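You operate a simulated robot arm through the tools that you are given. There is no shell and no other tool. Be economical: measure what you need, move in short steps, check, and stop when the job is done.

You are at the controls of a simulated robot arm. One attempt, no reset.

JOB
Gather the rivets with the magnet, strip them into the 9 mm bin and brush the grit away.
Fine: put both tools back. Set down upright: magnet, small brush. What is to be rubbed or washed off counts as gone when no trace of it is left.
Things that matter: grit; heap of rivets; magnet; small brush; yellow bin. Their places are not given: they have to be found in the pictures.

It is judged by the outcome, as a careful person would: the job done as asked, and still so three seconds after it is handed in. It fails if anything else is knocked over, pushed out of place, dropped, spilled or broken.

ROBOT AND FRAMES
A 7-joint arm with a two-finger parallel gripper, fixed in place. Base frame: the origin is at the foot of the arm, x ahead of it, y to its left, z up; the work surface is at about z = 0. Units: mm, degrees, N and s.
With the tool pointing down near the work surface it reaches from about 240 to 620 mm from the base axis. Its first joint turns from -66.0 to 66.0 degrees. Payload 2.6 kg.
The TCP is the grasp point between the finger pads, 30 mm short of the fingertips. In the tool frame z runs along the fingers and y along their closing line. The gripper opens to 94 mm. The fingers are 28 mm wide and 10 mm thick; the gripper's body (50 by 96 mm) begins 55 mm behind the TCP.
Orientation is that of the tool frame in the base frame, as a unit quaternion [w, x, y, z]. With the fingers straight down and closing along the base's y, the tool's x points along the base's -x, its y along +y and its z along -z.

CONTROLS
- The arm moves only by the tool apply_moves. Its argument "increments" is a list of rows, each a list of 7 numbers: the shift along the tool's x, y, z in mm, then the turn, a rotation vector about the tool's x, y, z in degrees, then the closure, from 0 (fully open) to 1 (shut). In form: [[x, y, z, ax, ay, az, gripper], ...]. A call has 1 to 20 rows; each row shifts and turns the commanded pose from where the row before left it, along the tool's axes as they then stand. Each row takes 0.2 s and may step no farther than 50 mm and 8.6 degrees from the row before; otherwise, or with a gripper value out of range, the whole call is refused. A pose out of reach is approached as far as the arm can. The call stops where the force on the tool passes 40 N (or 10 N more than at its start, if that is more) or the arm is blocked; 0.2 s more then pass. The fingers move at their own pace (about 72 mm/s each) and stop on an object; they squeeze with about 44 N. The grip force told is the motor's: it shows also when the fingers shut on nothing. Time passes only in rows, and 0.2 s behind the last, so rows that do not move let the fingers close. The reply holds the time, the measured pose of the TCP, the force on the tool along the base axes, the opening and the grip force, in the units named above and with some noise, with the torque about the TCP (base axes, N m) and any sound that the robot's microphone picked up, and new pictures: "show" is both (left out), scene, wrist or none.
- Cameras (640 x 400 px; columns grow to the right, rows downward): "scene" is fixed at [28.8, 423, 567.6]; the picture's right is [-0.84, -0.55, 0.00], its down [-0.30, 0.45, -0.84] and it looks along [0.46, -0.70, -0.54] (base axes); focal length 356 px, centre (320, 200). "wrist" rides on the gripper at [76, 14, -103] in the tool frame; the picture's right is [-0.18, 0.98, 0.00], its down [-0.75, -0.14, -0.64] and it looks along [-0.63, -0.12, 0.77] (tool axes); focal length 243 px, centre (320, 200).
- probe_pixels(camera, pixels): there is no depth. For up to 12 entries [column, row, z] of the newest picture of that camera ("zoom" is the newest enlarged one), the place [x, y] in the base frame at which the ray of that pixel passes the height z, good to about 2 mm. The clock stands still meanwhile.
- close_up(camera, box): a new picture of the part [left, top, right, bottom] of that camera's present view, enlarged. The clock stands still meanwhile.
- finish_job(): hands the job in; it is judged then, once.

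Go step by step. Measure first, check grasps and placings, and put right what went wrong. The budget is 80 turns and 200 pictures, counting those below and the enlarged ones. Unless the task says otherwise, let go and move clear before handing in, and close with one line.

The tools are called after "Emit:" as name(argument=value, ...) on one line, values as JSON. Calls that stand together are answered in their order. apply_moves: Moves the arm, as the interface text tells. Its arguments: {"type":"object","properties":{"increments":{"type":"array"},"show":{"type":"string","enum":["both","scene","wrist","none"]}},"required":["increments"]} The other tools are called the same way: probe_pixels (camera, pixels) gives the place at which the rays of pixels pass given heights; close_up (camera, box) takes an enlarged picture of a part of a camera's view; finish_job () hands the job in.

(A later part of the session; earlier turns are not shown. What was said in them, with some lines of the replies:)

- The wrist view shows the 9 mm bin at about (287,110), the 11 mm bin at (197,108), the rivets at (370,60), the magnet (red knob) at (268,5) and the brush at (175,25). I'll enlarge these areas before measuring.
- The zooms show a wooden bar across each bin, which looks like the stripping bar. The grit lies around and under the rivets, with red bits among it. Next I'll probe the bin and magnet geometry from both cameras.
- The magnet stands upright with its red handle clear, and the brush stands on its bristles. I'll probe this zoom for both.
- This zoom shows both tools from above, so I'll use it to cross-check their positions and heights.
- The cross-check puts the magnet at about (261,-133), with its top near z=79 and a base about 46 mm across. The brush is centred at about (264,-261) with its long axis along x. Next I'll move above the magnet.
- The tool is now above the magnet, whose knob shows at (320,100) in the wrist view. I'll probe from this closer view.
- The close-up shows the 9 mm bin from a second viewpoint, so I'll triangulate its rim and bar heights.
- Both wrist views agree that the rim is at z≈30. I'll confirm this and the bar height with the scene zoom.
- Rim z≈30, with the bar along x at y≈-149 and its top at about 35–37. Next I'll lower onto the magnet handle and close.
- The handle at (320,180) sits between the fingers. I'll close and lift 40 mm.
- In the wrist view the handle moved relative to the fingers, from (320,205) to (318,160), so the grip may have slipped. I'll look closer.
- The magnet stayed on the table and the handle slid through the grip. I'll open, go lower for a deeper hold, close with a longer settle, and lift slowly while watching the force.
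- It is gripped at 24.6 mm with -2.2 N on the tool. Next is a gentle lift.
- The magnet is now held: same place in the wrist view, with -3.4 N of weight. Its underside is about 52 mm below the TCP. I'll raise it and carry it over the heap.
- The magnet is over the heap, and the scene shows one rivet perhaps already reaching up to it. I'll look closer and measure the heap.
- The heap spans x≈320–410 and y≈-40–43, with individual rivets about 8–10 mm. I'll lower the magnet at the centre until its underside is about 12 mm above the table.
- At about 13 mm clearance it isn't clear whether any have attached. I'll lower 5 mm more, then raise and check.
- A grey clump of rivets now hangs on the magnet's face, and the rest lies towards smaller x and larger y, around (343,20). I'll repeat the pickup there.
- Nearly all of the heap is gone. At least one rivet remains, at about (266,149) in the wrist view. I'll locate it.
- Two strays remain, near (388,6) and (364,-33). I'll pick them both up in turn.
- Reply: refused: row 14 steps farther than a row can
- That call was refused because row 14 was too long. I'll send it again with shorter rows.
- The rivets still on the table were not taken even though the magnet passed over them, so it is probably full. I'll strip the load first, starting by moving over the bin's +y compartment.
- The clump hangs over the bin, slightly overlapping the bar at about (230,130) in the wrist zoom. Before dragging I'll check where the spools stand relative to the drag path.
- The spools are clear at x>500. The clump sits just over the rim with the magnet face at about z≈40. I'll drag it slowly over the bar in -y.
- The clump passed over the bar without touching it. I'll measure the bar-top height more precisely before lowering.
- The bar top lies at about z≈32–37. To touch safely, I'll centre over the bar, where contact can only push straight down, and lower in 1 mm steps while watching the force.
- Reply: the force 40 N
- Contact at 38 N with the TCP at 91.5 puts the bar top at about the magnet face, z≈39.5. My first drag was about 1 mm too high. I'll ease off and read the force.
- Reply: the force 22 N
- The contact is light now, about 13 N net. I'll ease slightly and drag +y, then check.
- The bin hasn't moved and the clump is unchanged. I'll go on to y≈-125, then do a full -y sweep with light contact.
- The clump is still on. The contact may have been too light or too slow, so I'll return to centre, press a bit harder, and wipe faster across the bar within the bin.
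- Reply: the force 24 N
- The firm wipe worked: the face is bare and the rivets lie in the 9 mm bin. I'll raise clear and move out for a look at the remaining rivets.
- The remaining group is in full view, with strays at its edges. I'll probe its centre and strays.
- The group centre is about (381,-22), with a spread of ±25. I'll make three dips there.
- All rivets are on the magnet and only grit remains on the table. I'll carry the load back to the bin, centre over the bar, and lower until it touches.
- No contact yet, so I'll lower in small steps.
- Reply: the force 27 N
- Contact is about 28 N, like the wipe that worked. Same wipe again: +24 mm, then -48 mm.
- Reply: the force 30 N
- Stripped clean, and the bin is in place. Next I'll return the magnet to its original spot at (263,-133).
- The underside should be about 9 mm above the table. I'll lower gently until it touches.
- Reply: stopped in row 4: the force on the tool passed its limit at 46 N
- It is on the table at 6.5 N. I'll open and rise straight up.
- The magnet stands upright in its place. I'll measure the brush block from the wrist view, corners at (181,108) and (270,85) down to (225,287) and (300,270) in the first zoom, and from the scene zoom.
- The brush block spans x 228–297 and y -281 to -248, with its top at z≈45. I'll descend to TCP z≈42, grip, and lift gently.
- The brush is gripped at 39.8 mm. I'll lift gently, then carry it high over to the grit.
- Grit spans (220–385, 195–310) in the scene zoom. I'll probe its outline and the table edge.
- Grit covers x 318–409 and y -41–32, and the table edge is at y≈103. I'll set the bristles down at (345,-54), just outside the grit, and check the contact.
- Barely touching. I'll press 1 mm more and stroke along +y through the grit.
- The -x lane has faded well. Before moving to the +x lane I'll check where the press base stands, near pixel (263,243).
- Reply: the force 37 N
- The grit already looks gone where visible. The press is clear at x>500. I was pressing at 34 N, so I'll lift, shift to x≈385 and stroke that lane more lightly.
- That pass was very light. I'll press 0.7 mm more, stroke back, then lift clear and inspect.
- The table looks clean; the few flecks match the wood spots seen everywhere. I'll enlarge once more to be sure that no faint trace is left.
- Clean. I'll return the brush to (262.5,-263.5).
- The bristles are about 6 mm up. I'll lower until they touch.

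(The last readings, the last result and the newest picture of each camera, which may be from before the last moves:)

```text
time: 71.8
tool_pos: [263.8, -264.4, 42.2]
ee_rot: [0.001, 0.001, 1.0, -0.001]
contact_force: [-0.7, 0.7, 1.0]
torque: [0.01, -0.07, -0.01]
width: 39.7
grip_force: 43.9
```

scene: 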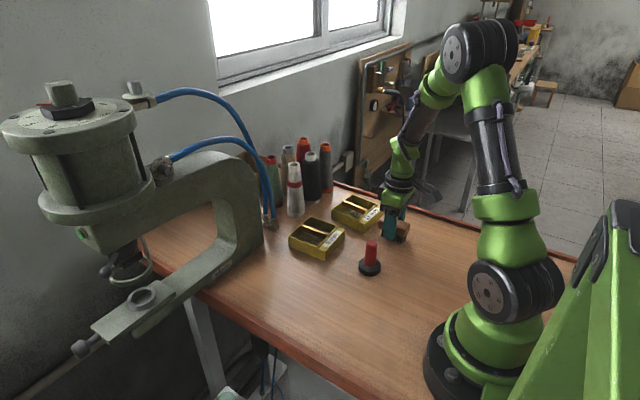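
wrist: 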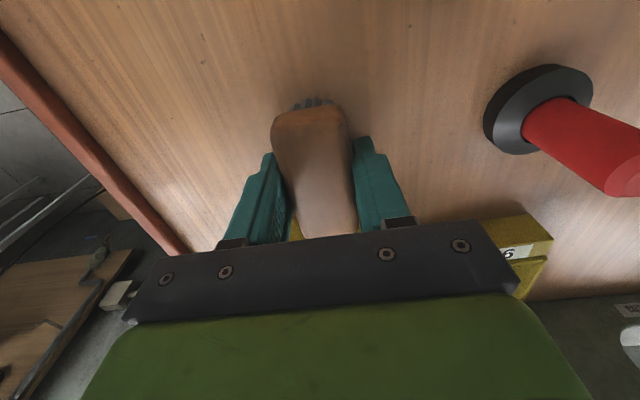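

Touching now (+1 N). I'll release and rise clear.

Emit:
apply_moves(increments=[[0, 0, 0, 0, 0, 0, 0.5], [0, 0, 0, 0, 0, 0, 0.35], [0, 0, 0, 0, 0, 0, 0.3], [0, 0, 0, 0, 0, 0, 0.3], [0, 0, -15, 0, 0, 0, 0.3], [0, 0, -40, 0, 0, 0, 0.3], [0, 0, -45, 0, 0, 0, 0.3], [0, 0, -45, 0, 0, 0, 0.3], [0, 0, -45, 0, 0, 0, 0.3], [0, 0, 0, 0, 0, 0, 0.3]])

Emit:
close_up(camera="scene", box=[270, 185, 430, 310])

Emit:
close_up(camera="scene", box=[280, 205, 360, 265])

```text
time: 74.0
tool_pos: [262.1, -262.3, 234.2]
ee_rot: [0.001, 0.001, 1.0, 0.0]
contact_force: [-0.3, 0.2, -0.3]
torque: [-0.01, 0.01, 0.04]
width: 65.8
grip_force: 0.0
```

scene: 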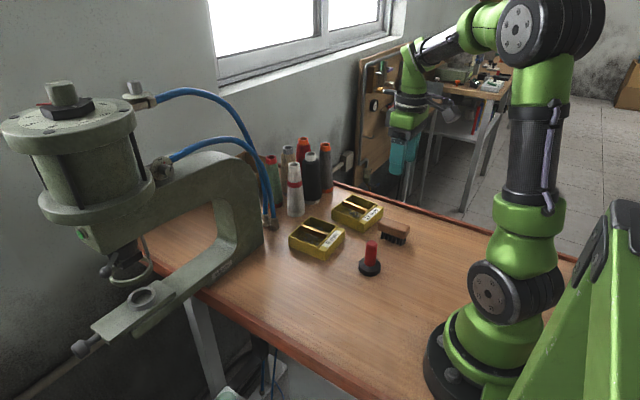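
wrist: 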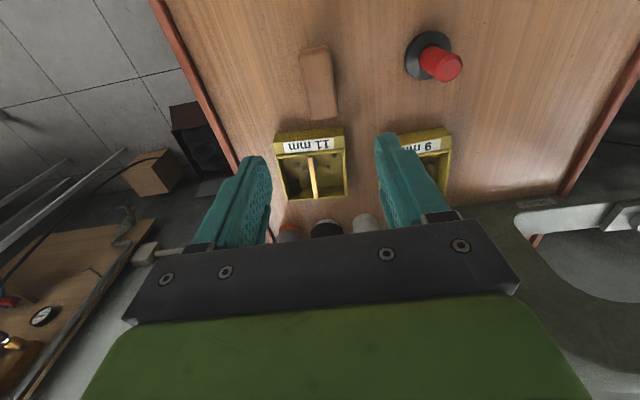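

```text
3.20 times, centred on (350, 248) of scene
```

zoom: 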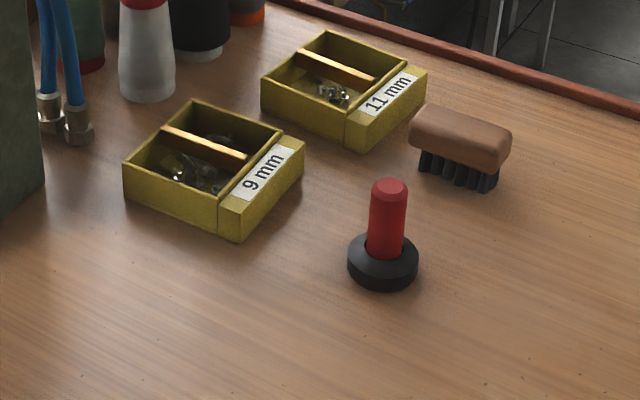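

```text
6.67 times, centred on (320, 235) of scene
```

zoom: 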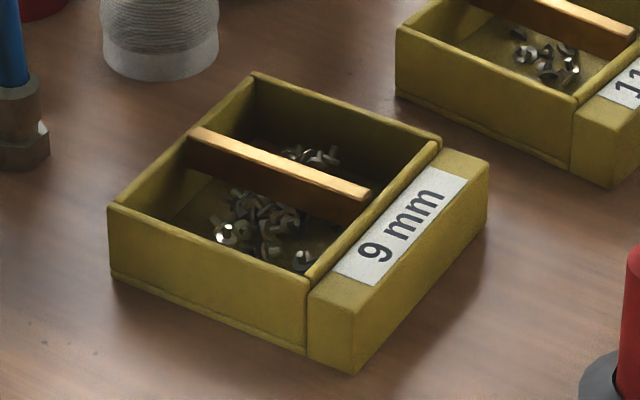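

The rivets are in the 9 mm bin, which hasn't moved. The table is clean, both tools stand upright where they were, and the arm is clear, so I'm handing in.

Emit:
finish_job()

```text
The job is handed in.
```

The job is done and handed in: the rivets are in the 9 mm bin, no grit shows on the table, and the magnet and small brush are back upright in their places.
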